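You operate a simulated robot arm through the tools that you are given. There is no shell and no other tool. Be economical: measure what you need, move in short steps, check, and stop when the job is done.

The job below is to be done with a simulated robot arm. You get a single attempt, and the scene is never put back.

JOB
Test the red spring and stand it in the ring for its force.
Fine: park the tester arm again.

Only the result counts: the job must be done as asked and must still hold three seconds after the hand-in. Knocking over, shifting, dropping, spilling or breaking anything else fails it.

ROBOT AND FRAMES
A 6-joint arm with a two-finger parallel gripper, fixed in place. Base frame: the origin is at the foot of the arm, x ahead of it, y to its left, z up; the work surface is at about z = 0. Lengths are in m, angles in rad, forces in N, time in s.
With the tool pointing down near the work surface it reaches from about 0.12 to 0.5 m from the base axis. Its first joint turns from -1.257 to 1.257 rad. Payload 0.65 kg.
Tool frame: the origin (TCP) lies between the finger pads and is the grasp point; the fingertips stand 0.025 m ahead of it; z points along the fingers, y is the line along which they close. Largest opening 0.076 m; finger width 0.018, thickness 0.01; the body of the gripper, 0.036 by 0.078 m, starts 0.045 m behind the TCP.
Orientation is that of the tool frame in the base frame, as a unit quaternion [w, x, y, z]. With the fingers straight down and closing along the base's y, the tool's x points along the base's -x, its y along +y and its z along -z.

CONTROLS
- The arm moves only by the tool jog_arm. Its argument "steps" is a list of rows, each a list of 7 numbers: the shift along the base's x, y, z in m, then the turn, a rotation vector about the base's x, y, z in rad, then the finger opening in m, from 0 to 0.076. In form: [[tx, ty, tz, rx, ry, rz, grip], ...]. A call has 1 to 10 rows; each row shifts and turns the commanded pose from where the row before left it. A row lasts 0.2 s, in which the tool goes at most 0.05 m and 0.15 rad; a call with a longer step from one row to the next is refused whole, and so is a gripper value outside its range. Where a pose cannot be reached the arm comes as near as it can. A force on the tool above 90 N (or 10 N above the force at the start of the call, whichever is more), or a blocked arm, ends the call early, and 0.2 s more pass. The fingers move at their own pace (about 0.108 m/s each) and stop on an object; they squeeze with about 29 N. The grip force told is the motor's: it shows also when the fingers shut on nothing. Time passes only in rows, and 0.2 s behind the last, so rows that do not move let the fingers close. It gives the time, the measured TCP pose, the force on the tool (base axes), the opening and the grip force at its end, in the units of the frame above (readings bear some noise).
- Cameras (640 x 400 px; columns grow to the right, rows downward): "scene" is fixed at [0.0696, 0.2675, 0.432]; the picture's right is [-0.64, -0.77, 0.00], its down [-0.31, 0.26, -0.91] and it looks along [0.70, -0.59, -0.41] (base axes); focal length 215 px, centre (320, 200). "wrist" rides on the gripper at [0.058, 0.011, -0.081] in the tool frame; the picture's right is [-0.18, 0.98, 0.00], its down [-0.75, -0.14, -0.64] and it looks along [-0.63, -0.12, 0.77] (tool axes); focal length 243 px, centre (320, 200). There is no depth. A picture from a camera that has moved, and an enlarged one, comes with that camera's place and axes in the base frame and with its lens. The place of the scene camera against the robot may be out by one fixed shift of up to 0.025 m in any direction.
- grab_frame(camera): a new picture of that camera. It takes no simulated time.
- enlarge(camera, box): a new picture of the part [left, top, right, bottom] of that camera's present view, enlarged. It takes no simulated time.
- job_done(): hands the job in; it is judged then, once.

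Go step by step. Nothing tells you positions but the pictures and the camera data: compare them with the known pose of the tool, close in by small moves and look again before you grip or let go. The budget is 120 turns and 68 pictures, counting those below and the enlarged ones. Unless the task says otherwise, let go and move clear before handing in, and close with one line.

The tools are called after "Request:" as a command line: name --pt "numbers of a row" for each row, then --argument value for the rest, lists and objects as JSON in quotes. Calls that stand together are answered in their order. jog_arm: Moves the arm, as the interface text tells. Its arguments: {"type":"object","properties":{"steps":{"type":"array","items":{"type":"array","items":{"type":"number"}}}},"required":["steps"]} The other tools are called the same way: grab_frame (camera) takes a picture; enlarge (camera, box) takes an enlarged picture of a part of a camera's view; job_done () hands the job in.

At the start:

```text
time_s: 0.0
ee_pos: [0.2126, -0.0824, 0.3873]
ee_rot: [0.0, 0.0, 1.0, 0.001]
ft_force: [-0.2, 0.1, 0.0]
opening: 0.0762
gripper_force: 0.1
```

scene: 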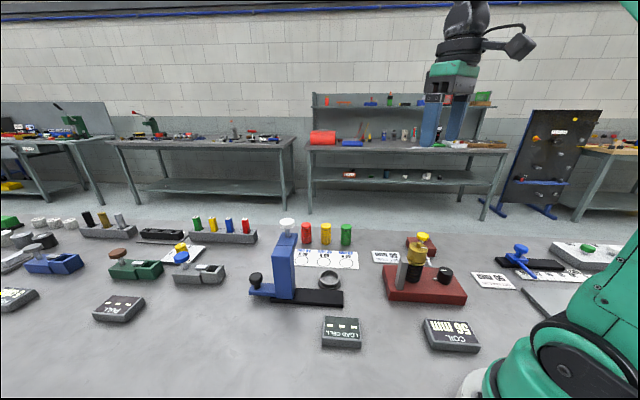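
wrist: 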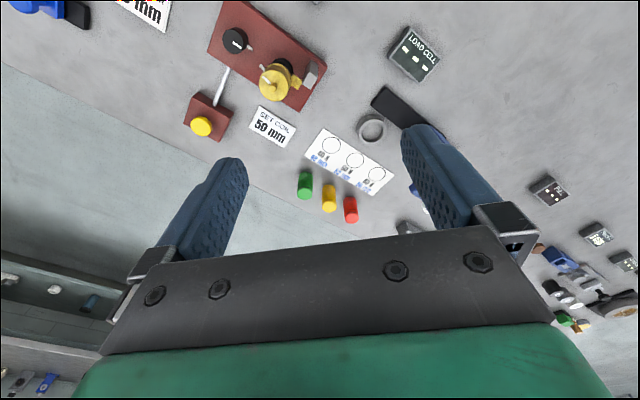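

I see three springs (red, yellow, green) behind a card with three rings, a blue tester with a load cell display, and a red fixture with a "COIL 56 mm" display. I'll zoom in on these first.

Request:
enlarge --camera "scene" --box '[230, 200, 390, 300]'

Request:
enlarge --camera "scene" --box '[360, 220, 520, 360]'

Request:
enlarge --camera "wrist" --box '[280, 0, 460, 240]'

Request:
enlarge --camera "wrist" --box '[100, 0, 340, 150]'

```text
4.00 times, centred on (310, 250) of scene
camera zoom: at [0.0696, 0.2675, 0.432], right [-0.64, -0.77, 0.0], down [-0.31, 0.26, -0.91], along [0.7, -0.59, -0.41], focal length 859 px, centre (360, 0)
```

zoom: 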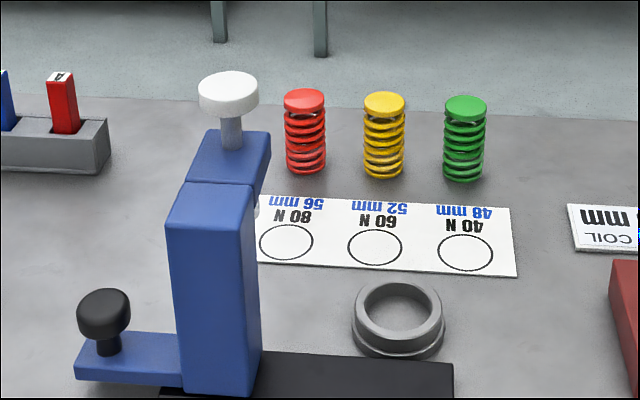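

```text
2.86 times, centred on (440, 290) of scene
camera zoom: at [0.0696, 0.2675, 0.432], right [-0.64, -0.77, 0.0], down [-0.31, 0.26, -0.91], along [0.7, -0.59, -0.41], focal length 614 px, centre (-23, -57)
```

zoom: 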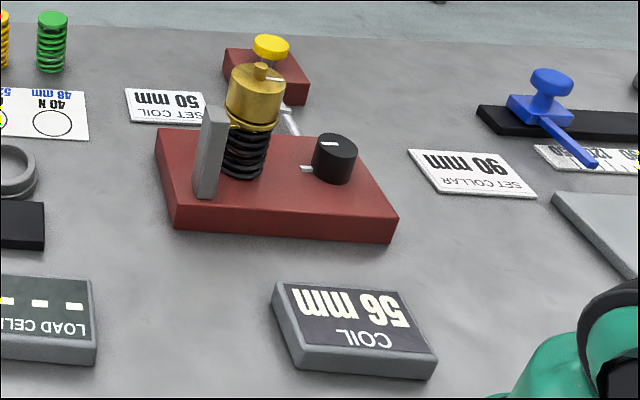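

```text
1.67 times, centred on (370, 120) of wrist
camera zoom: at [0.1545, -0.0716, 0.4687], right [0.18, 0.98, 0.0], down [0.75, -0.14, 0.64], along [0.63, -0.12, -0.77], focal length 404 px, centre (237, 333)
```

zoom: 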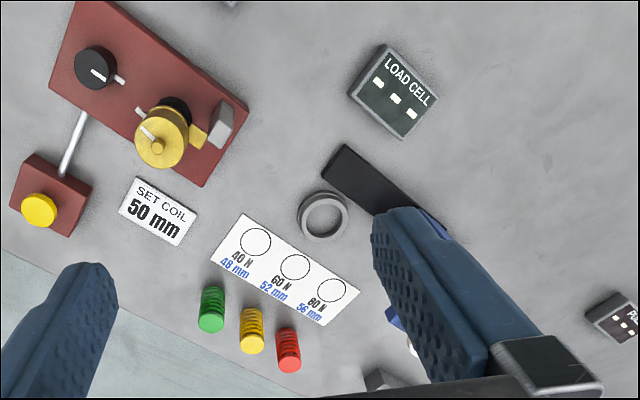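

```text
2.67 times, centred on (220, 75) of wrist
camera zoom: at [0.1545, -0.0716, 0.4687], right [0.18, 0.98, 0.0], down [0.75, -0.14, 0.64], along [0.63, -0.12, -0.77], focal length 647 px, centre (587, 533)
```

zoom: 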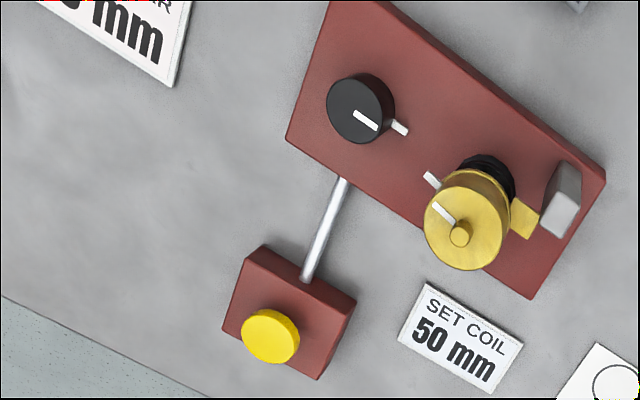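

The card pairs 40/60/80 N with 48/52/56 mm. I'll shift the wrist over to see the blue tester properly.

Request:
jog_arm --pt "-0.01 0.045 0 0 0 0 0.076" --pt "-0.01 0.045 0 0 0 0 0.076" --pt "-0.01 0.045 0 0 0 0 0.076" --pt "0 0 0 0 0 0 0.076"

Request:
grab_frame --camera "wrist"

```text
time_s: 1.0
ee_pos: [0.1807, 0.0527, 0.3887]
ee_rot: [0.0, 0.0, 1.0, 0.0]
ft_force: [-0.5, 0.6, -1.5]
opening: 0.076
gripper_force: 0.0
```

```text
61 pictures are left
camera wrist: at [0.1243, 0.0633, 0.469], right [0.19, 0.98, 0.0], down [0.75, -0.14, 0.64], along [0.63, -0.12, -0.77], focal length 243 px, centre (320, 200)
```

wrist: 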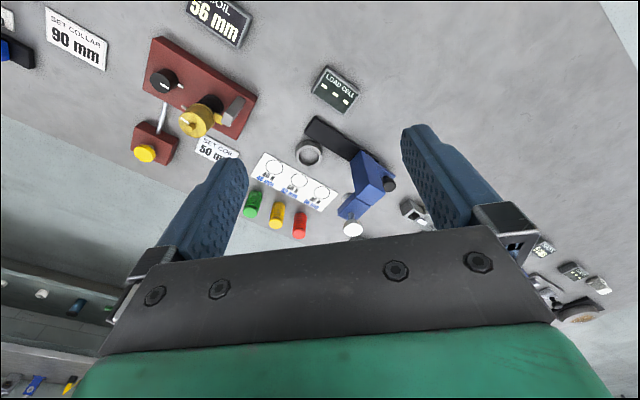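

Request:
enlarge --camera "wrist" --box '[230, 100, 430, 250]'

Request:
enlarge --camera "scene" --box '[240, 210, 370, 350]'

```text
2.67 times, centred on (330, 175) of wrist
camera zoom: at [0.1243, 0.0633, 0.469], right [0.19, 0.98, 0.0], down [0.75, -0.14, 0.64], along [0.63, -0.12, -0.77], focal length 647 px, centre (293, 267)
```

zoom: 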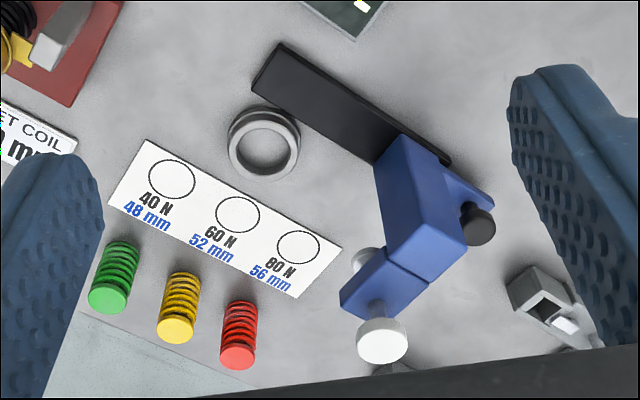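

```text
2.86 times, centred on (305, 280) of scene
camera zoom: at [0.0696, 0.2675, 0.432], right [-0.64, -0.77, 0.0], down [-0.31, 0.26, -0.91], along [0.7, -0.59, -0.41], focal length 614 px, centre (363, -29)
```

zoom: 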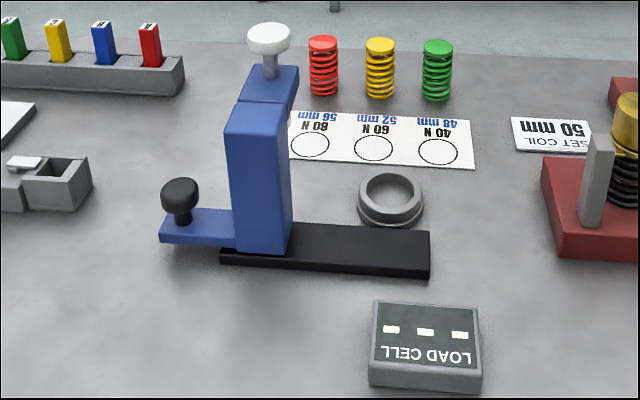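

The blue carriage slides along a black rail at about 45°, with its black handle near (0.457, 0.152) and a white plunger. The cup (load cell) is near (0.365, -0.006), and the red spring is around (0.55, -0.07). I'll move in to see the springs better.

Request:
jog_arm --pt "0.03 -0.0205 -0.018 0 0 0 0.076" --pt "0.03 -0.0205 -0.018 0 0 0 0.076" --pt "0.03 -0.0205 -0.018 0 0 0 0.076" --pt "0.03 -0.0205 -0.018 0 0 0 0.076" --pt "0.03 -0.0205 -0.018 0 0 0 0.076" --pt "0.03 -0.0205 -0.018 0 0 0 0.076" --pt "0 0 0 0 0 0 0.076"

Request:
grab_frame --camera "wrist"

```text
time_s: 2.6
ee_pos: [0.363, -0.0693, 0.2801]
ee_rot: [0.0, 0.0, 1.0, 0.0]
ft_force: [0.1, 0.6, 1.2]
opening: 0.0763
gripper_force: 0.1
```

```text
58 pictures are left
camera wrist: at [0.3051, -0.0596, 0.3606], right [0.18, 0.98, 0.0], down [0.75, -0.14, 0.64], along [0.63, -0.12, -0.77], focal length 243 px, centre (320, 200)
```

wrist: 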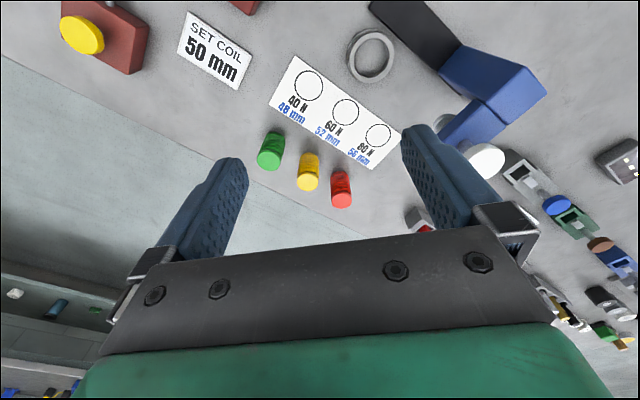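

Request:
enlarge --camera "wrist" --box '[240, 20, 500, 220]'

```text
2.00 times, centred on (370, 120) of wrist
camera zoom: at [0.3051, -0.0596, 0.3606], right [0.18, 0.98, 0.0], down [0.75, -0.14, 0.64], along [0.63, -0.12, -0.77], focal length 485 px, centre (220, 360)
```

zoom: 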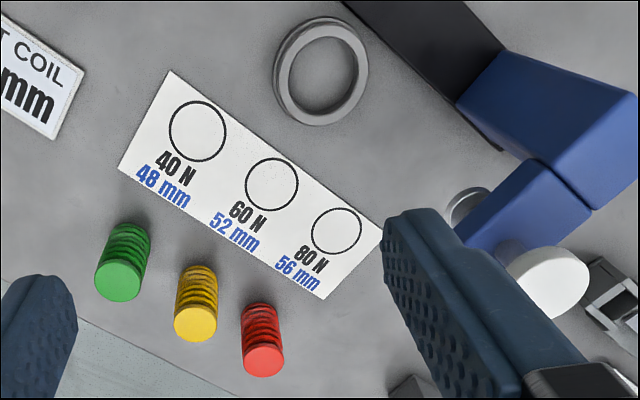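

Red spring estimated at (0.556, -0.071), about 58 mm tall. It's at the edge of reach, so I'll tilt the tool forward 0.5 rad and line up.

Request:
jog_arm --pt "0.022 0 -0.02 0 -0.1 0 0.076" --pt "0.022 0 -0.02 0 -0.1 0 0.076" --pt "0.022 0 -0.02 0 -0.1 0 0.076" --pt "0.022 0 -0.02 0 -0.1 0 0.076" --pt "0.022 0 -0.02 0 -0.1 0 0.076" --pt "0.022 -0.002 -0.02 0 0 0 0.06" --pt "0 0 0 0 0 0 0.06"

Request:
grab_frame --camera "wrist"

Request:
enlarge --camera "scene" --box '[260, 150, 420, 290]'

```text
time_s: 4.2
ee_pos: [0.4951, -0.0727, 0.1593]
ee_rot: [0.248, -0.001, 0.969, 0.0]
ft_force: [0.3, -0.6, 0.4]
opening: 0.06
gripper_force: 0.0
```

```text
56 pictures are left
camera wrist: at [0.4053, -0.0616, 0.2024], right [0.16, 0.98, 0.09], down [0.35, -0.14, 0.93], along [0.92, -0.12, -0.37], focal length 243 px, centre (320, 200)
```

wrist: 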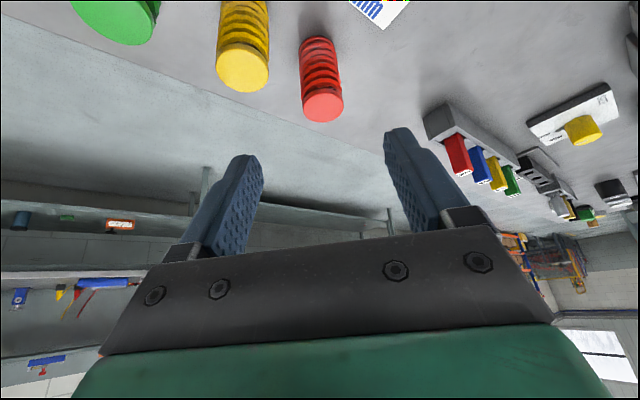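

```text
2.86 times, centred on (340, 220) of scene
camera zoom: at [0.0696, 0.2675, 0.432], right [-0.64, -0.77, 0.0], down [-0.31, 0.26, -0.91], along [0.7, -0.59, -0.41], focal length 614 px, centre (263, 143)
```

zoom: 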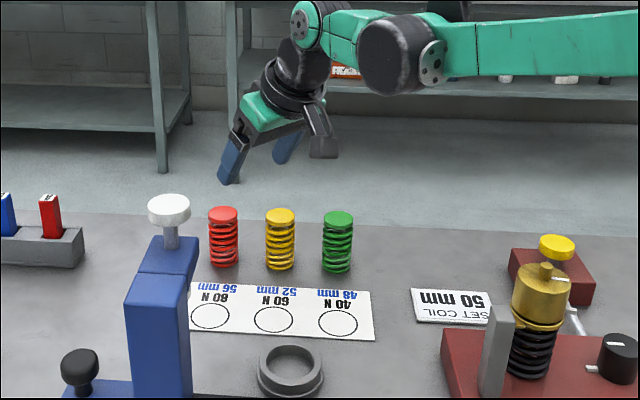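

Request:
jog_arm --pt "0.0126 0.0003 -0.0224 0 0 0 0.06" --pt "0.0126 0.0003 -0.0224 0 0 0 0.06" --pt "0.0126 0.0003 -0.0224 0 0 0 0.06" --pt "0 0 0 0 0 0 0.06"

Request:
grab_frame --camera "wrist"

Request:
enlarge --camera "scene" --box '[280, 190, 380, 270]'

```text
time_s: 5.2
ee_pos: [0.5323, -0.0691, 0.0915]
ee_rot: [0.247, 0.0, 0.969, 0.001]
ft_force: [0.0, 0.0, -0.2]
opening: 0.0601
gripper_force: 0.0
```

```text
54 pictures are left
camera wrist: at [0.443, -0.0602, 0.1348], right [0.16, 0.98, 0.09], down [0.35, -0.14, 0.93], along [0.92, -0.12, -0.37], focal length 243 px, centre (320, 200)
```

wrist: 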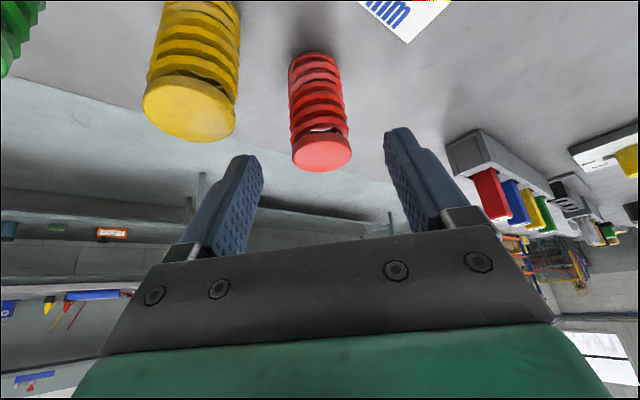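

```text
5.00 times, centred on (330, 230) of scene
camera zoom: at [0.0696, 0.2675, 0.432], right [-0.64, -0.77, 0.0], down [-0.31, 0.26, -0.91], along [0.7, -0.59, -0.41], focal length 1074 px, centre (270, 50)
```

zoom: 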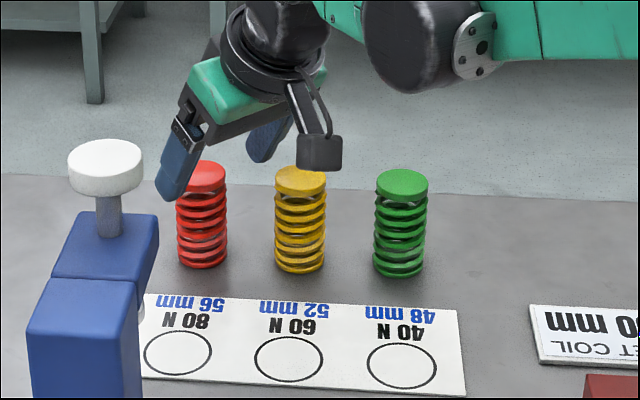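

Request:
jog_arm --pt "0.0085 -0.0004 -0.0155 0 0 0 0.06" --pt "0.0085 -0.0004 -0.0155 0 0 0 0.06" --pt "0.008 -0.0004 -0.0145 0 0 0 0.06" --pt "0 0 0 0 0 0 0.06"

Request:
grab_frame --camera "wrist"

Request:
enlarge --camera "scene" --box '[280, 190, 380, 270]'

```text
time_s: 6.2
ee_pos: [0.5578, -0.0713, 0.0476]
ee_rot: [0.248, 0.0, 0.969, -0.001]
ft_force: [-1.1, -0.2, 0.0]
opening: 0.0602
gripper_force: 0.1
```

```text
52 pictures are left
camera wrist: at [0.4683, -0.0614, 0.0901], right [0.16, 0.98, 0.09], down [0.35, -0.14, 0.93], along [0.92, -0.12, -0.37], focal length 243 px, centre (320, 200)
```

wrist: 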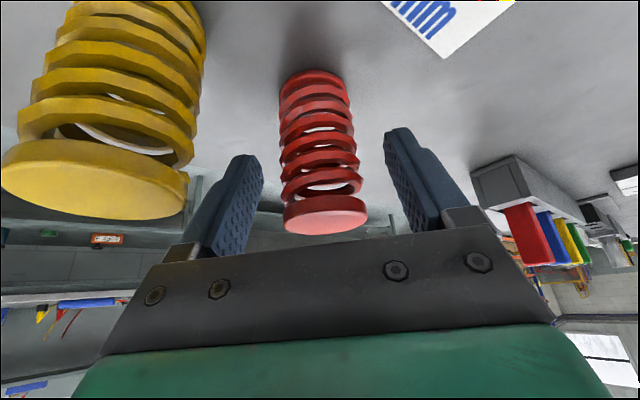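

```text
5.00 times, centred on (330, 230) of scene
camera zoom: at [0.0696, 0.2675, 0.432], right [-0.64, -0.77, 0.0], down [-0.31, 0.26, -0.91], along [0.7, -0.59, -0.41], focal length 1074 px, centre (270, 50)
```

zoom: 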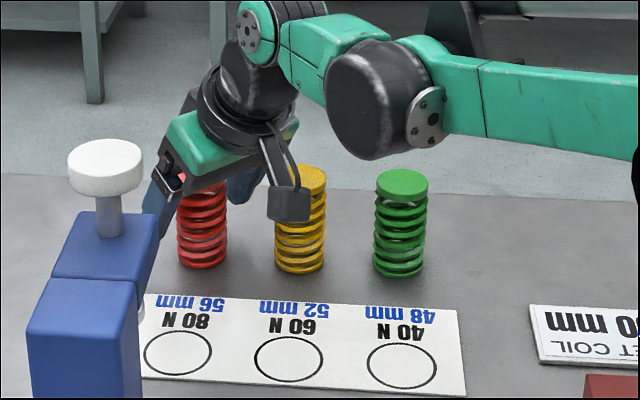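

The spring sits centred between the fingers; I'll close on it.

Request:
jog_arm --pt "0 0 0 0 0 0 0.02" --pt "0 0 0 0 0 0 0.02" --pt "0 0 0 0 0 0 0.02"

Request:
grab_frame --camera "wrist"

```text
time_s: 7.0
ee_pos: [0.558, -0.0717, 0.0481]
ee_rot: [0.247, -0.001, 0.969, 0.001]
ft_force: [0.2, 0.4, -0.7]
opening: 0.0315
gripper_force: 29.5
```

```text
50 pictures are left
camera wrist: at [0.4682, -0.0615, 0.0903], right [0.16, 0.98, 0.09], down [0.35, -0.14, 0.93], along [0.92, -0.12, -0.37], focal length 243 px, centre (320, 200)
```

wrist: 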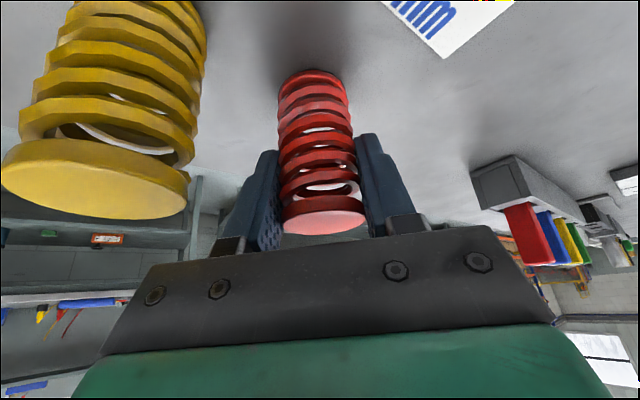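

Gripped at 31.5 mm. Lift and carry it high to over the cup.

Request:
jog_arm --pt "0 0 0.025 0 0 0 0.02" --pt "0 0 0.03 0 0 0 0.02" --pt "0 0 0.03 0 0 0 0.02" --pt "-0.03 0.005 0 0 0 0 0.02" --pt "-0.03 0.01 0 0 0 0 0.02" --pt "-0.03 0.01 0 0 0 0 0.02" --pt "-0.03 0.01 0 0 0 0 0.02" --pt "-0.03 0.01 0 0 0 0 0.02" --pt "-0.03 0.014 0 0 0 0 0.02" --pt "0 0 0 0 0 0 0.02"

Request:
grab_frame --camera "wrist"

Request:
enlarge --camera "scene" --box '[240, 180, 400, 300]'

```text
time_s: 9.2
ee_pos: [0.3753, -0.0133, 0.1319]
ee_rot: [0.248, 0.0, 0.969, 0.0]
ft_force: [-0.9, -1.4, -0.4]
opening: 0.0202
gripper_force: 0.0
```

```text
49 pictures are left
camera wrist: at [0.2869, -0.0028, 0.175], right [0.16, 0.98, 0.09], down [0.35, -0.14, 0.93], along [0.92, -0.12, -0.37], focal length 243 px, centre (320, 200)
```

wrist: 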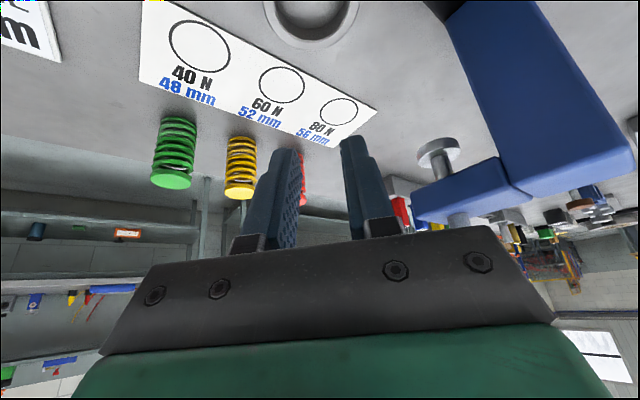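

```text
3.33 times, centred on (320, 240) of scene
camera zoom: at [0.0696, 0.2675, 0.432], right [-0.64, -0.77, 0.0], down [-0.31, 0.26, -0.91], along [0.7, -0.59, -0.41], focal length 716 px, centre (320, 67)
```

zoom: 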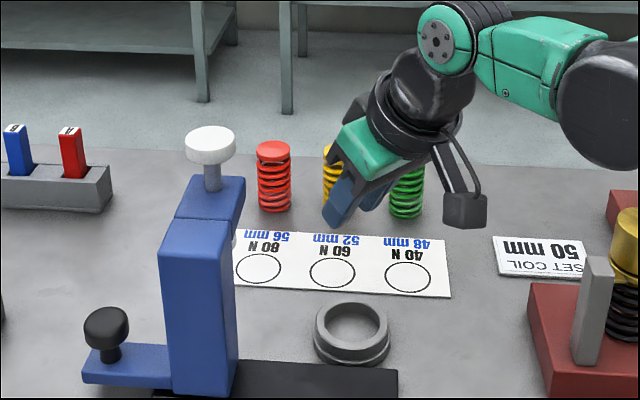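

The spring slipped out at lift-off and is still standing where it was. I'll go back over it, regrip, and lift in tiny checked steps.

Request:
jog_arm --pt "0.03 -0.014 0 0 0 0 0.06" --pt "0.03 -0.01 0 0 0 0 0.06" --pt "0.03 -0.01 0 0 0 0 0.06" --pt "0.03 -0.01 0 0 0 0 0.06" --pt "0.03 -0.01 0 0 0 0 0.06" --pt "0.0 -0.005 0 0 0 0 0.06" --pt "0 0 0 0 0 0 0.06"

Request:
grab_frame --camera "wrist"

```text
time_s: 10.8
ee_pos: [0.5273, -0.0712, 0.1314]
ee_rot: [0.247, -0.001, 0.969, 0.0]
ft_force: [1.7, 0.1, 0.2]
opening: 0.06
gripper_force: 0.1
```

```text
47 pictures are left
camera wrist: at [0.4382, -0.0621, 0.1752], right [0.16, 0.98, 0.09], down [0.35, -0.14, 0.93], along [0.92, -0.12, -0.37], focal length 243 px, centre (320, 200)
```

wrist: 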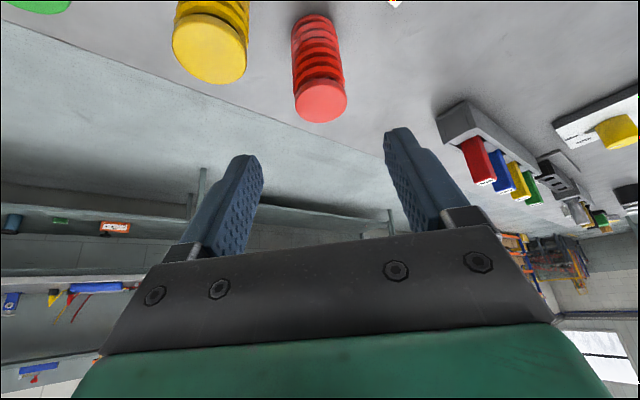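

Request:
jog_arm --pt "0.005 0 -0.02 0 0 0 0.06" --pt "0.007 0 -0.02 0 0 0 0.06" --pt "0.008 -0.0005 -0.02 0 0 0 0.06" --pt "0.008 0 -0.0265 0 0 0 0.06" --pt "0 0 0 0 0 0 0.02" --pt "0 0 0 0 0 0 0.01" --pt "0 0 0 0 0 0 0.0" --pt "0 0 0 0 0 0 0.0"

Request:
enlarge --camera "scene" --box '[280, 190, 380, 270]'

Request:
enlarge --camera "wrist" --box '[220, 40, 420, 250]'

```text
time_s: 12.6
ee_pos: [0.5549, -0.0727, 0.0459]
ee_rot: [0.247, 0.0, 0.969, 0.0]
ft_force: [-0.8, -0.1, -0.2]
opening: 0.0318
gripper_force: 28.9
```

```text
5.00 times, centred on (330, 230) of scene
camera zoom: at [0.0696, 0.2675, 0.432], right [-0.64, -0.77, 0.0], down [-0.31, 0.26, -0.91], along [0.7, -0.59, -0.41], focal length 1074 px, centre (270, 50)
```

zoom: 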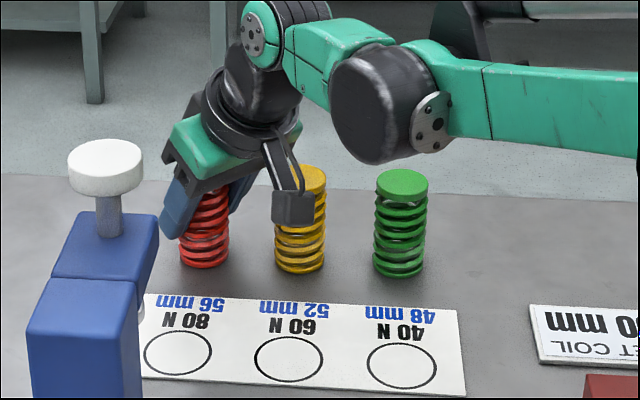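

```text
1.90 times, centred on (320, 145) of wrist
camera zoom: at [0.4655, -0.062, 0.0887], right [0.16, 0.98, 0.09], down [0.35, -0.14, 0.93], along [0.92, -0.12, -0.37], focal length 462 px, centre (320, 305)
```

zoom: 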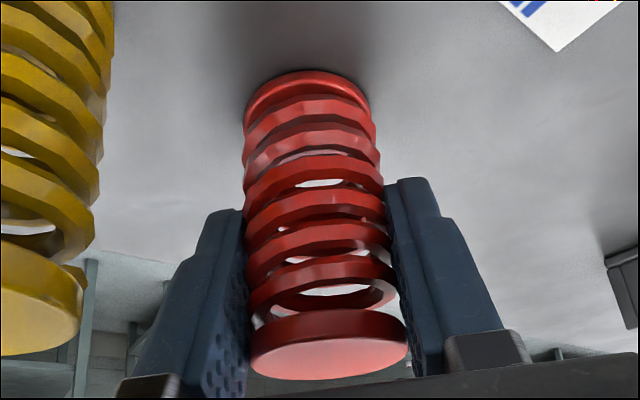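

Request:
jog_arm --pt "0 0 0.003 0 0 0 0.0" --pt "0 0 0.004 0 0 0 0.0" --pt "0 0 0.005 0 0 0 0.0" --pt "0 0 0.005 0 0 0 0.0"

Request:
enlarge --camera "scene" --box '[280, 190, 380, 270]'

```text
time_s: 13.6
ee_pos: [0.5566, -0.073, 0.0624]
ee_rot: [0.247, 0.0, 0.969, 0.0]
ft_force: [-0.6, 0.7, -0.6]
opening: 0.0316
gripper_force: 29.3
```

```text
5.00 times, centred on (330, 230) of scene
camera zoom: at [0.0696, 0.2675, 0.432], right [-0.64, -0.77, 0.0], down [-0.31, 0.26, -0.91], along [0.7, -0.59, -0.41], focal length 1074 px, centre (270, 50)
```

zoom: 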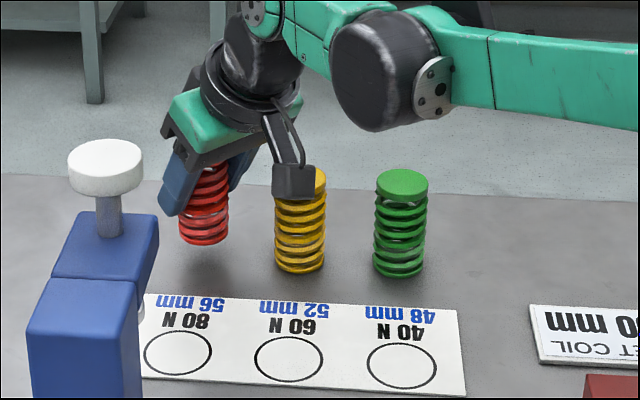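

It holds this time, 17 mm up. I'll keep lifting gently.

Request:
jog_arm --pt "0 0 0.008 0 0 0 0.0" --pt "0 0 0.012 0 0 0 0.0" --pt "0 0 0.014 0 0 0 0.0" --pt "0 0 0.014 0 0 0 0.0" --pt "0 0 0.014 0 0 0 0.0" --pt "0 0 0.008 0 0 0 0.0" --pt "-0.01 0.004 0 0 0 0 0" --pt "-0.015 0.005 0 0 0 0 0"

Request:
grab_frame --camera "scene"

```text
time_s: 15.4
ee_pos: [0.5294, -0.0636, 0.1325]
ee_rot: [0.247, 0.001, 0.969, -0.001]
ft_force: [-0.6, -0.4, -0.9]
opening: 0.0315
gripper_force: 28.6
```

```text
43 pictures are left
```

scene: 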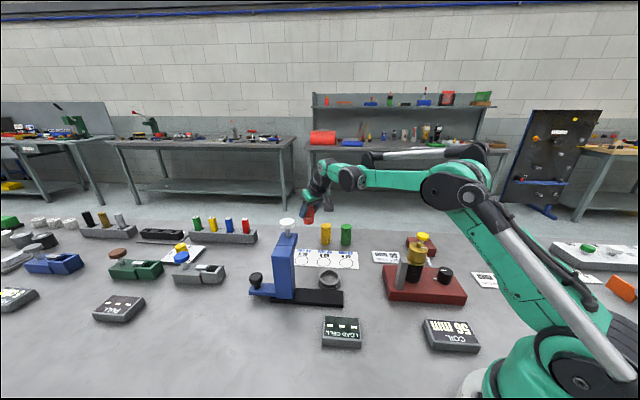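

Request:
jog_arm --pt "-0.016 0.005 0 0 0 0 0" --pt "-0.018 0.006 0 0 0 0 0" --pt "-0.02 0.007 0 0 0 0 0" --pt "-0.02 0.007 0 0 0 0 0" --pt "-0.02 0.007 0 0 0 0 0" --pt "-0.02 0.007 0 0 0 0 0" --pt "-0.018 0.006 0 0 0 0 0" --pt "-0.015 0.005 0 0 0 0 0" --pt "-0.01 0.004 0 0 0 0 0" --pt "0 0 0 0 0 0 0"

Request:
grab_frame --camera "wrist"

Request:
enlarge --camera "scene" --box '[260, 200, 400, 300]'

```text
time_s: 17.6
ee_pos: [0.3733, -0.0102, 0.1324]
ee_rot: [0.247, -0.001, 0.969, 0.0]
ft_force: [0.1, 0.4, -0.2]
opening: 0.0316
gripper_force: 28.9
```

```text
42 pictures are left
camera wrist: at [0.2839, 0.0007, 0.1758], right [0.16, 0.98, 0.09], down [0.35, -0.14, 0.93], along [0.92, -0.12, -0.37], focal length 243 px, centre (320, 200)
```

wrist: 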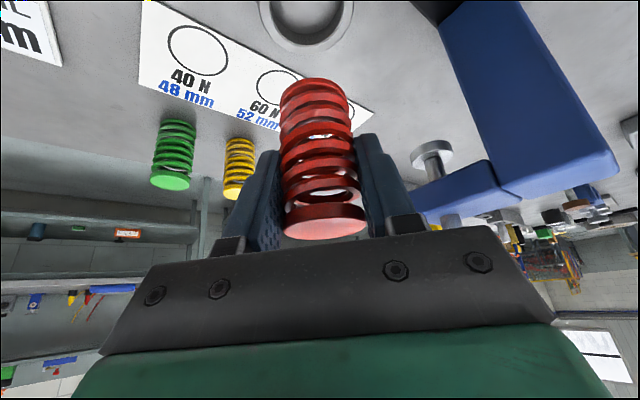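

```text
4.00 times, centred on (330, 250) of scene
camera zoom: at [0.0696, 0.2675, 0.432], right [-0.64, -0.77, 0.0], down [-0.31, 0.26, -0.91], along [0.7, -0.59, -0.41], focal length 859 px, centre (280, 0)
```

zoom: 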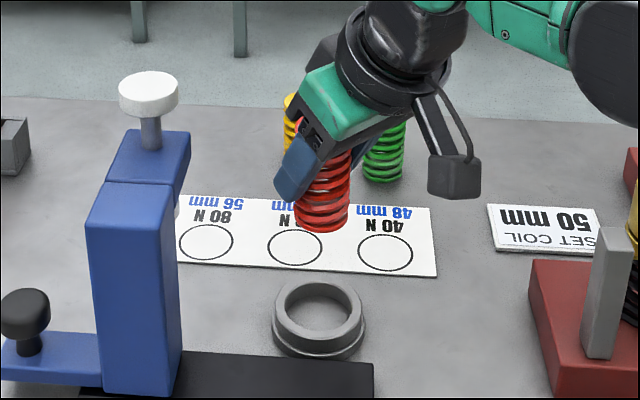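

Spring base lines up over the cup within a couple of mm. Lowering partway and checking.

Request:
jog_arm --pt "0 0 -0.014 0 0 0 0" --pt "0 0 -0.016 0 0 0 0" --pt "0 0 -0.016 0 0 0 0" --pt "0 0 -0.012 0 0 0 0" --pt "0 0 0 0 0 0 0"

Request:
enlarge --camera "scene" --box '[280, 220, 380, 300]'

Request:
grab_frame --camera "wrist"

```text
time_s: 18.8
ee_pos: [0.3731, -0.0102, 0.0745]
ee_rot: [0.247, 0.0, 0.969, 0.0]
ft_force: [-0.1, -0.5, -1.0]
opening: 0.0318
gripper_force: 29.1
```

```text
5.00 times, centred on (330, 260) of scene
camera zoom: at [0.0696, 0.2675, 0.432], right [-0.64, -0.77, 0.0], down [-0.31, 0.26, -0.91], along [0.7, -0.59, -0.41], focal length 1074 px, centre (270, -100)
```

zoom: 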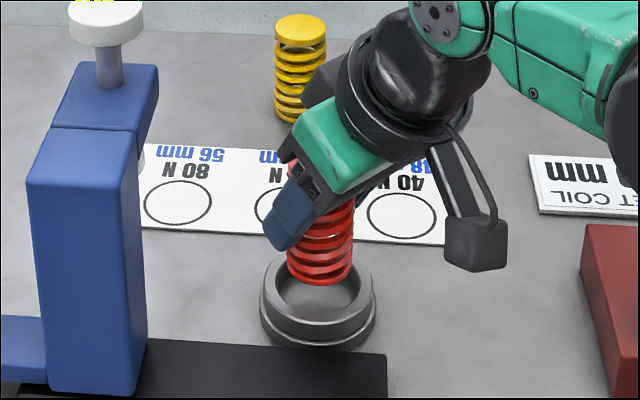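

```text
39 pictures are left
camera wrist: at [0.2839, 0.0006, 0.1175], right [0.16, 0.98, 0.09], down [0.35, -0.14, 0.93], along [0.92, -0.12, -0.37], focal length 243 px, centre (320, 200)
```

wrist: 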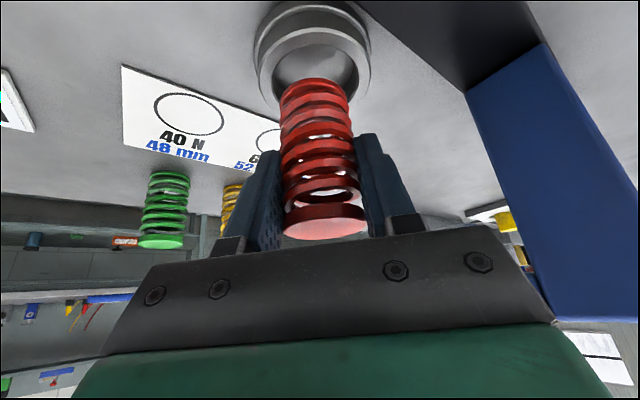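

Request:
jog_arm --pt "0 0 -0.008 0 0 0 0" --pt "0 0 -0.006 0 0 0 0" --pt "0 0 -0.004 0 0 0 0" --pt "0 0 0 0 0 0 0"

Request:
enlarge --camera "scene" --box '[280, 220, 380, 300]'

```text
time_s: 19.8
ee_pos: [0.373, -0.0096, 0.0561]
ee_rot: [0.248, 0.001, 0.969, 0.0]
ft_force: [-0.1, -0.7, -1.3]
opening: 0.0312
gripper_force: 28.9
```

```text
5.00 times, centred on (330, 260) of scene
camera zoom: at [0.0696, 0.2675, 0.432], right [-0.64, -0.77, 0.0], down [-0.31, 0.26, -0.91], along [0.7, -0.59, -0.41], focal length 1074 px, centre (270, -100)
```

zoom: 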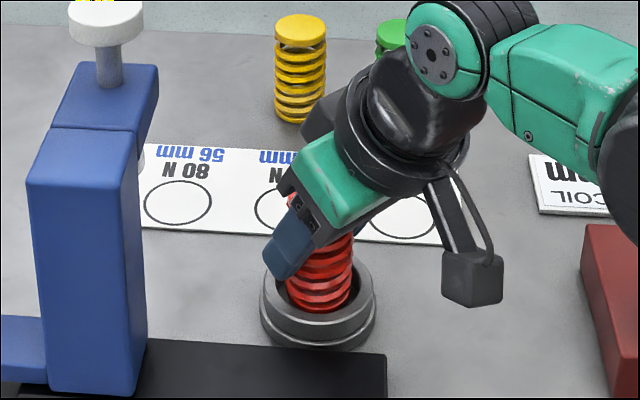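

Request:
jog_arm --pt "0 0 -0.002 0 0 0 0" --pt "0 0 -0.002 0 0 0 0" --pt "0 0 0 0 0 0 0"

```text
time_s: 20.6
ee_pos: [0.3734, -0.0103, 0.0528]
ee_rot: [0.248, 0.0, 0.969, 0.0]
ft_force: [-2.7, 2.0, 22.6]
opening: 0.0317
gripper_force: 29.2
```

Contact. Ease up a bit and look before letting go.

Request:
jog_arm --pt "0 0 0.001 0 0 0 0" --pt "0 0 0 0 0 0 0"

Request:
enlarge --camera "scene" --box '[290, 240, 360, 300]'

Request:
grab_frame --camera "wrist"

```text
time_s: 21.2
ee_pos: [0.3731, -0.0102, 0.0537]
ee_rot: [0.248, 0.0, 0.969, 0.0]
ft_force: [0.1, 0.0, -0.1]
opening: 0.0317
gripper_force: 29.4
```

```text
6.67 times, centred on (325, 270) of scene
camera zoom: at [0.0696, 0.2675, 0.432], right [-0.64, -0.77, 0.0], down [-0.31, 0.26, -0.91], along [0.7, -0.59, -0.41], focal length 1432 px, centre (287, -267)
```

zoom: 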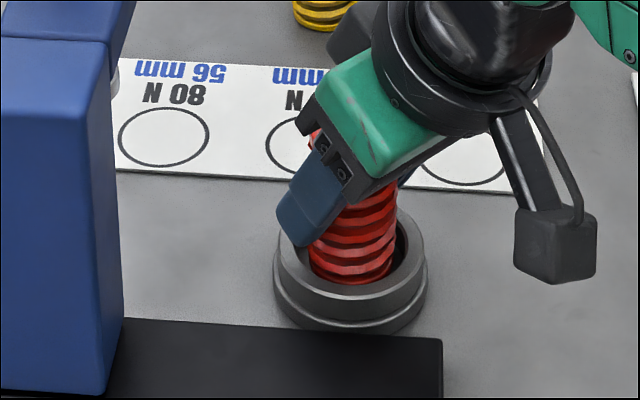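

```text
36 pictures are left
camera wrist: at [0.2837, 0.001, 0.0968], right [0.16, 0.98, 0.09], down [0.35, -0.14, 0.93], along [0.92, -0.12, -0.37], focal length 243 px, centre (320, 200)
```

wrist: 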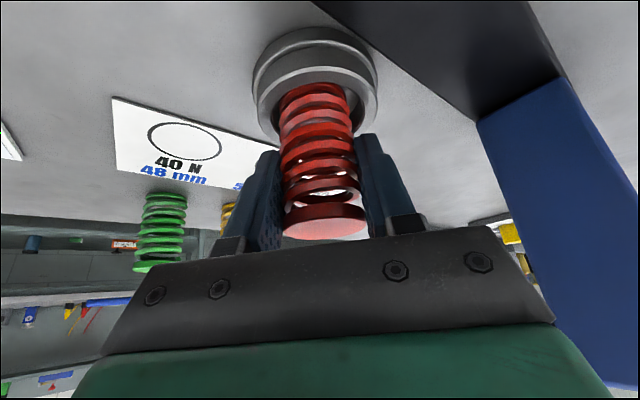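

Spring is seated in the cup. Releasing and backing out along the tool axis.

Request:
jog_arm --pt "0 0 0 0 0 0 0.04" --pt "0 0 0 0 0 0 0.06" --pt "0 0 0 0 0 0 0.06" --pt "-0.01 0 0.018 0 0 0 0.06" --pt "-0.012 0 0.022 0 0 0 0.06" --pt "-0.012 0 0.022 0 0 0 0.06" --pt "-0.012 0 0.022 0 0 0 0.06" --pt "0 0 0.03 0 0 0 0.06" --pt "0 0 0.03 0 0 0 0.06"

Request:
grab_frame --camera "scene"

Request:
enlarge --camera "scene" --box '[240, 210, 380, 350]'

```text
time_s: 23.2
ee_pos: [0.3274, -0.0101, 0.1984]
ee_rot: [0.248, 0.001, 0.969, 0.0]
ft_force: [0.4, -0.5, 0.1]
opening: 0.0597
gripper_force: 0.0
```

```text
35 pictures are left
```

scene: 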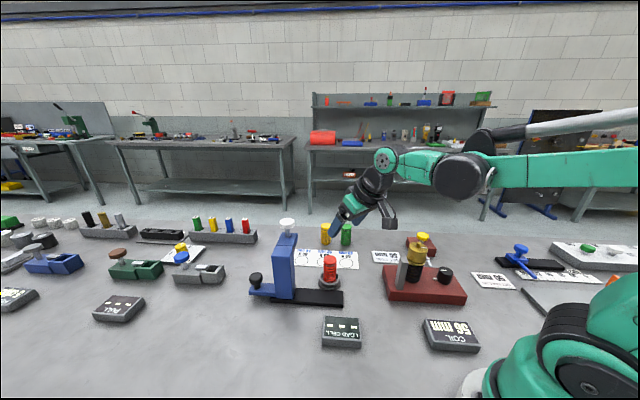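

```text
2.86 times, centred on (310, 280) of scene
camera zoom: at [0.0696, 0.2675, 0.432], right [-0.64, -0.77, 0.0], down [-0.31, 0.26, -0.91], along [0.7, -0.59, -0.41], focal length 614 px, centre (349, -29)
```

zoom: 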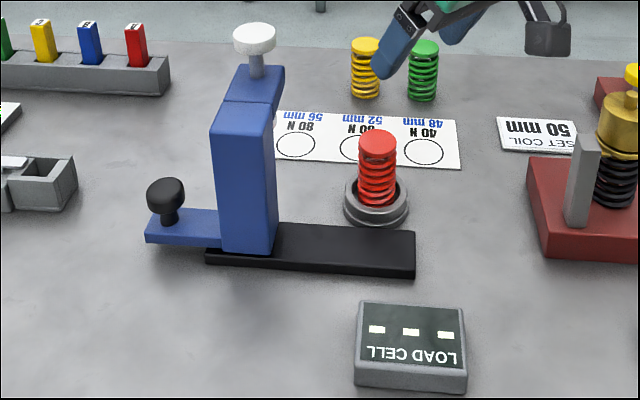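

The spring stands in the cup; the display still shows dashes. Now untilt, yaw so the fingers close along the rail, and move toward the black handle.

Request:
jog_arm --pt "0 0 0.03 0 0.125 0 0.06" --pt "0 0.02 0.03 0 0.125 0 0.06" --pt "0 0.03 0.02 0 0.125 0 0.06" --pt "0 0.03 0 0 0.125 0 0.06" --pt "0 0.02 0 0 0 -0.131 0.06" --pt "0.01 0.02 0 0 0 -0.131 0.06" --pt "0.02 0.02 0 0 0 -0.131 0.06" --pt "0.02 0.02 0 0 0 -0.131 0.06" --pt "0.02 0 0 0 0 -0.131 0.06" --pt "0.02 0 0 0 0 -0.131 0.06"

Request:
grab_frame --camera "wrist"

```text
time_s: 25.4
ee_pos: [0.3982, 0.1431, 0.2642]
ee_rot: [-0.001, 0.385, 0.923, -0.001]
ft_force: [-0.8, 0.0, 0.2]
opening: 0.0598
gripper_force: 0.0
out of reach, approached as far as the arm can: row 9, 10
```

```text
33 pictures are left
camera wrist: at [0.3655, 0.1919, 0.3447], right [0.83, 0.56, 0.0], down [0.43, -0.63, 0.64], along [0.36, -0.53, -0.77], focal length 243 px, centre (320, 200)
```

wrist: 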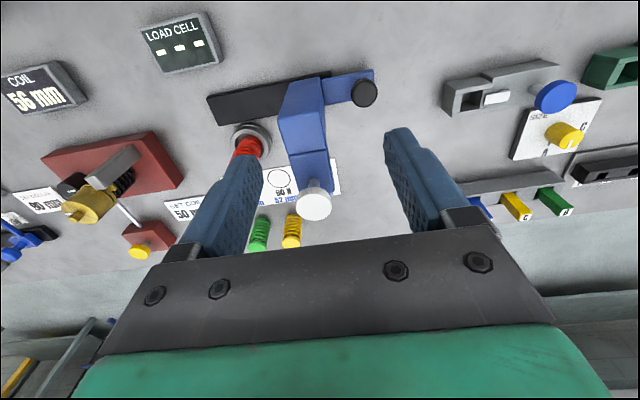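

Request:
jog_arm --pt "0 0 -0.035 0 0 0 0.06" --pt "0.015 0 -0.035 0 0 0 0.06" --pt "0 0 0 0 0 0 0.06"

```text
time_s: 26.2
ee_pos: [0.4118, 0.1432, 0.1924]
ee_rot: [0.0, 0.384, 0.923, 0.0]
ft_force: [0.2, 0.1, -0.8]
opening: 0.0598
gripper_force: 0.1
```

Request:
jog_arm --pt "0.015 0.002 -0.02 0 0 0 0.06" --pt "0.015 0.002 -0.02 0 0 0 0.06" --pt "0.014 0.002 -0.02 0 0 0 0.06" --pt "0 0 0 0 0 0 0.06"

Request:
grab_frame --camera "wrist"

Request:
enlarge --camera "scene" --box '[220, 200, 360, 310]'

```text
time_s: 26.8
ee_pos: [0.4378, 0.1479, 0.1588]
ee_rot: [-0.005, 0.384, 0.923, -0.006]
ft_force: [0.6, -0.7, 33.7]
opening: 0.0608
gripper_force: 0.2
stopped in row 3: the force on the tool passed its limit (the readings are from after the stop); the commanded pose is now the measured one
```

```text
32 pictures are left
camera wrist: at [0.4065, 0.1964, 0.2404], right [0.83, 0.56, -0.01], down [0.44, -0.63, 0.64], along [0.35, -0.54, -0.77], focal length 243 px, centre (320, 200)
```

wrist: 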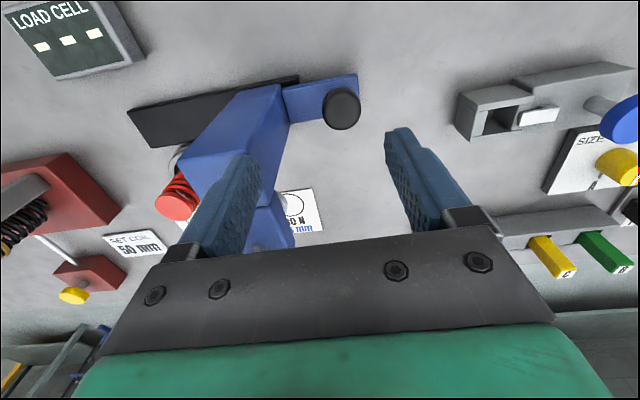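

```text
3.64 times, centred on (290, 255) of scene
camera zoom: at [0.0695, 0.2674, 0.4321], right [-0.64, -0.77, 0.0], down [-0.31, 0.26, -0.91], along [0.7, -0.59, -0.41], focal length 781 px, centre (429, 0)
```

zoom: 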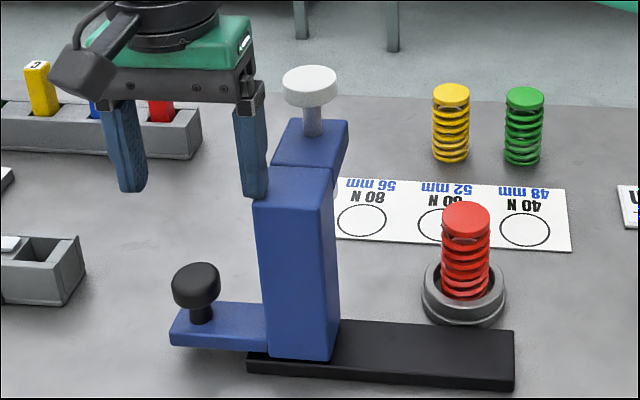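

A fingertip touched the top of the blue post, because the post reaches closer to the handle than I thought. I'll lift off and move outward.

Request:
jog_arm --pt "0 0 0.02 0 0 0 0.06" --pt "0.01 0.002 0.005 0 0 0 0.054" --pt "0.01 0.002 0 0 0 0 0.054" --pt "0 0 0 0 0 0 0.054"

Request:
enlarge --camera "scene" --box '[220, 200, 360, 310]'

Request:
grab_frame --camera "wrist"

```text
time_s: 27.8
ee_pos: [0.4475, 0.1495, 0.1818]
ee_rot: [-0.005, 0.384, 0.923, -0.005]
ft_force: [0.0, 0.3, -0.1]
opening: 0.054
gripper_force: 0.1
out of reach, approached as far as the arm can: row 3
```

```text
3.64 times, centred on (290, 255) of scene
camera zoom: at [0.0696, 0.2675, 0.432], right [-0.64, -0.77, 0.0], down [-0.31, 0.26, -0.91], along [0.7, -0.59, -0.41], focal length 781 px, centre (429, 0)
```

zoom: 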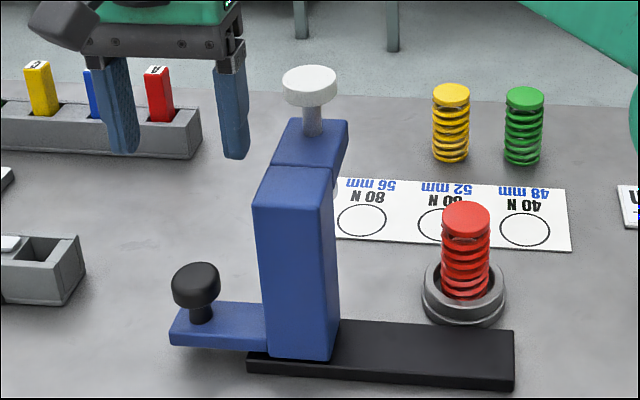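

```text
29 pictures are left
camera wrist: at [0.4143, 0.1976, 0.2632], right [0.83, 0.56, -0.01], down [0.44, -0.63, 0.64], along [0.35, -0.53, -0.77], focal length 243 px, centre (320, 200)
```

wrist: 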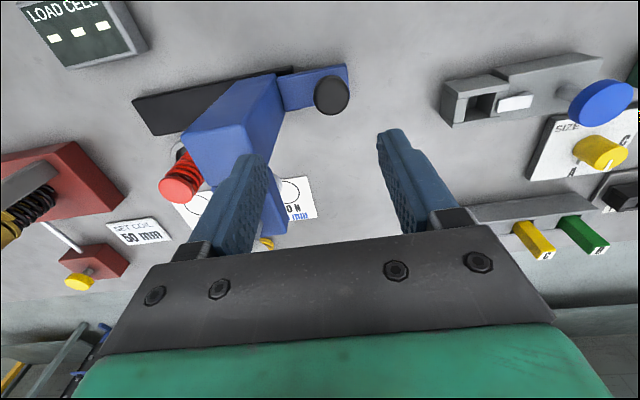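

Request:
jog_arm --pt "0.004 0.001 -0.01 0 0 0 0.054" --pt "0.004 0.001 -0.008 0 0 0 0.054" --pt "0.003 0.001 0 0 0 0 0.054" --pt "0 0 0 0 0 0 0.054"

```text
time_s: 28.8
ee_pos: [0.4533, 0.1506, 0.165]
ee_rot: [-0.005, 0.384, 0.923, -0.004]
ft_force: [0.2, 0.6, -0.2]
opening: 0.0539
gripper_force: 0.1
out of reach, approached as far as the arm can: row 3
```

Request:
jog_arm --pt "0.002 0.001 -0.015 0 0 0 0.054" --pt "0.002 0.001 -0.015 0 0 0 0.054" --pt "0 0 -0.015 0 0 0 0.054" --pt "0 0 -0.015 0 0 0 0.054" --pt "0 0 0 0 0 0 0.054"

Request:
grab_frame --camera "wrist"

Request:
enlarge --camera "scene" --box '[220, 200, 360, 310]'

```text
time_s: 30.0
ee_pos: [0.4655, 0.1553, 0.1077]
ee_rot: [-0.006, 0.383, 0.924, -0.006]
ft_force: [0.2, -0.4, 0.2]
opening: 0.0539
gripper_force: 0.0
out of reach, approached as far as the arm can: row 3, 4
```

```text
28 pictures are left
camera wrist: at [0.4336, 0.2042, 0.1878], right [0.83, 0.56, -0.01], down [0.44, -0.63, 0.64], along [0.35, -0.53, -0.77], focal length 243 px, centre (320, 200)
```

wrist: 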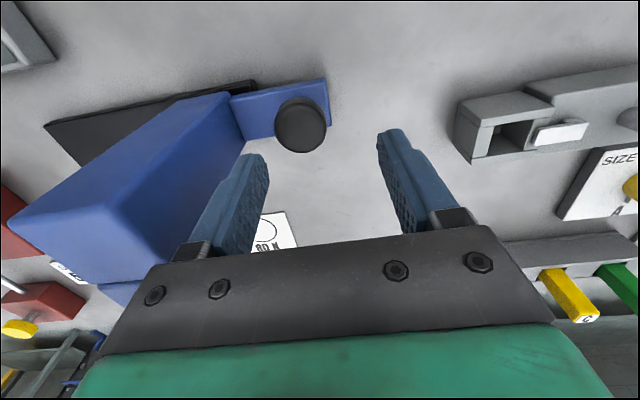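

```text
3.64 times, centred on (290, 255) of scene
camera zoom: at [0.0696, 0.2675, 0.432], right [-0.64, -0.77, 0.0], down [-0.31, 0.26, -0.91], along [0.7, -0.59, -0.41], focal length 781 px, centre (429, 0)
```

zoom: 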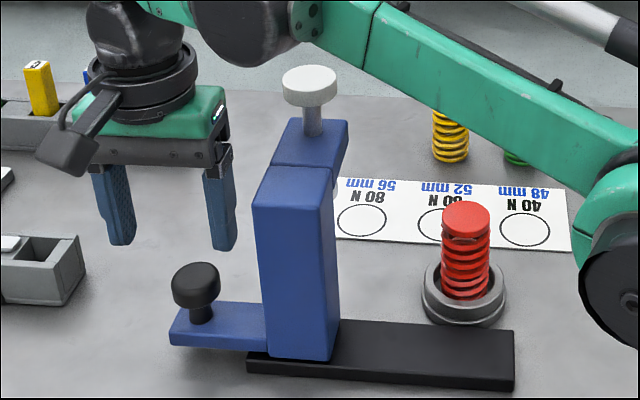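

Request:
jog_arm --pt "-0.004 -0.0013 -0.004 0 0 0 0.054" --pt "-0.0025 -0.001 -0.01 0 0 0 0.054" --pt "0 0 -0.015 0 0 0 0.054" --pt "0 0 0 0 0 0 0.054"

Request:
grab_frame --camera "wrist"

Request:
enlarge --camera "scene" --box '[220, 200, 360, 310]'

```text
time_s: 31.0
ee_pos: [0.466, 0.1545, 0.0839]
ee_rot: [-0.004, 0.383, 0.924, -0.007]
ft_force: [2.0, -1.0, 20.5]
opening: 0.0529
gripper_force: 0.0
out of reach, approached as far as the arm can: row 1, 2
stopped in row 4: the force on the tool passed its limit (the readings are from after the stop); the commanded pose is now the measured one
```

```text
26 pictures are left
camera wrist: at [0.4355, 0.2038, 0.1647], right [0.83, 0.56, -0.02], down [0.44, -0.63, 0.64], along [0.35, -0.54, -0.77], focal length 243 px, centre (320, 200)
```

wrist: 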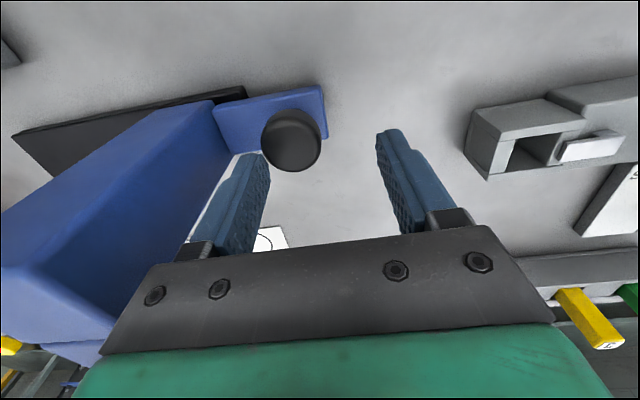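

```text
3.64 times, centred on (290, 255) of scene
camera zoom: at [0.0695, 0.2674, 0.432], right [-0.64, -0.77, 0.0], down [-0.31, 0.26, -0.91], along [0.7, -0.59, -0.41], focal length 781 px, centre (429, 0)
```

zoom: 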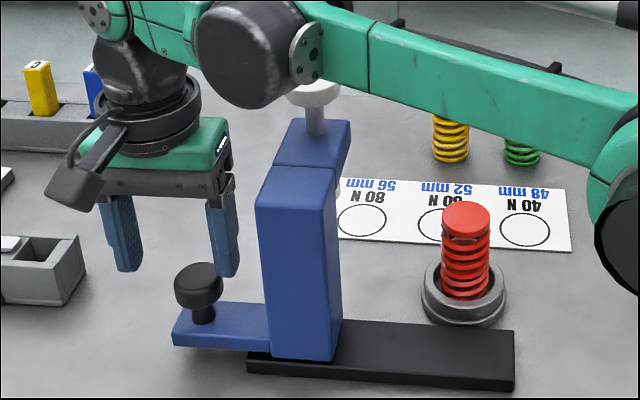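

The arm is at its awkward reach limit here, so gripping the handle isn't clean. Instead I'll push the post itself along the rail with closed fingers. First lift clear.

Request:
jog_arm --pt "0 0 0.03 0 0 0 0.054" --pt "-0.005 0 0.03 0 0 0 0.054" --pt "-0.01 -0.005 0.02 0 0 0 0.0" --pt "-0.01 -0.01 0 0 0 0 0.0" --pt "0 0 0 0 0 0 0.0" --pt "0 0 0 0 0 0 0.0"

Request:
enlarge --camera "scene" --box '[220, 200, 360, 310]'

```text
time_s: 32.4
ee_pos: [0.4376, 0.1393, 0.1612]
ee_rot: [-0.006, 0.384, 0.923, -0.007]
ft_force: [0.4, 0.4, 1.0]
opening: 0.0001
gripper_force: 23.7
out of reach, approached as far as the arm can: row 2
```

```text
3.64 times, centred on (290, 255) of scene
camera zoom: at [0.0696, 0.2675, 0.432], right [-0.64, -0.77, 0.0], down [-0.31, 0.26, -0.91], along [0.7, -0.59, -0.41], focal length 781 px, centre (429, 0)
```

zoom: 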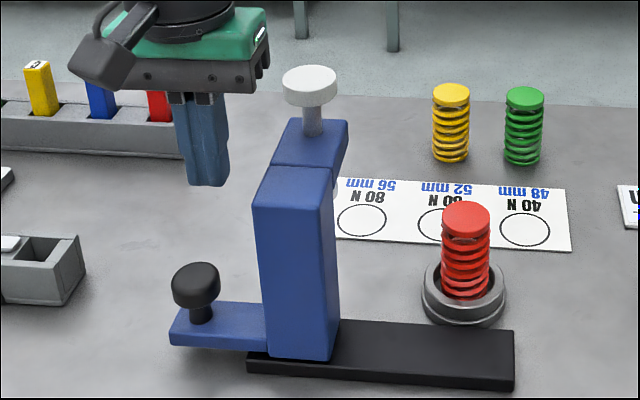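

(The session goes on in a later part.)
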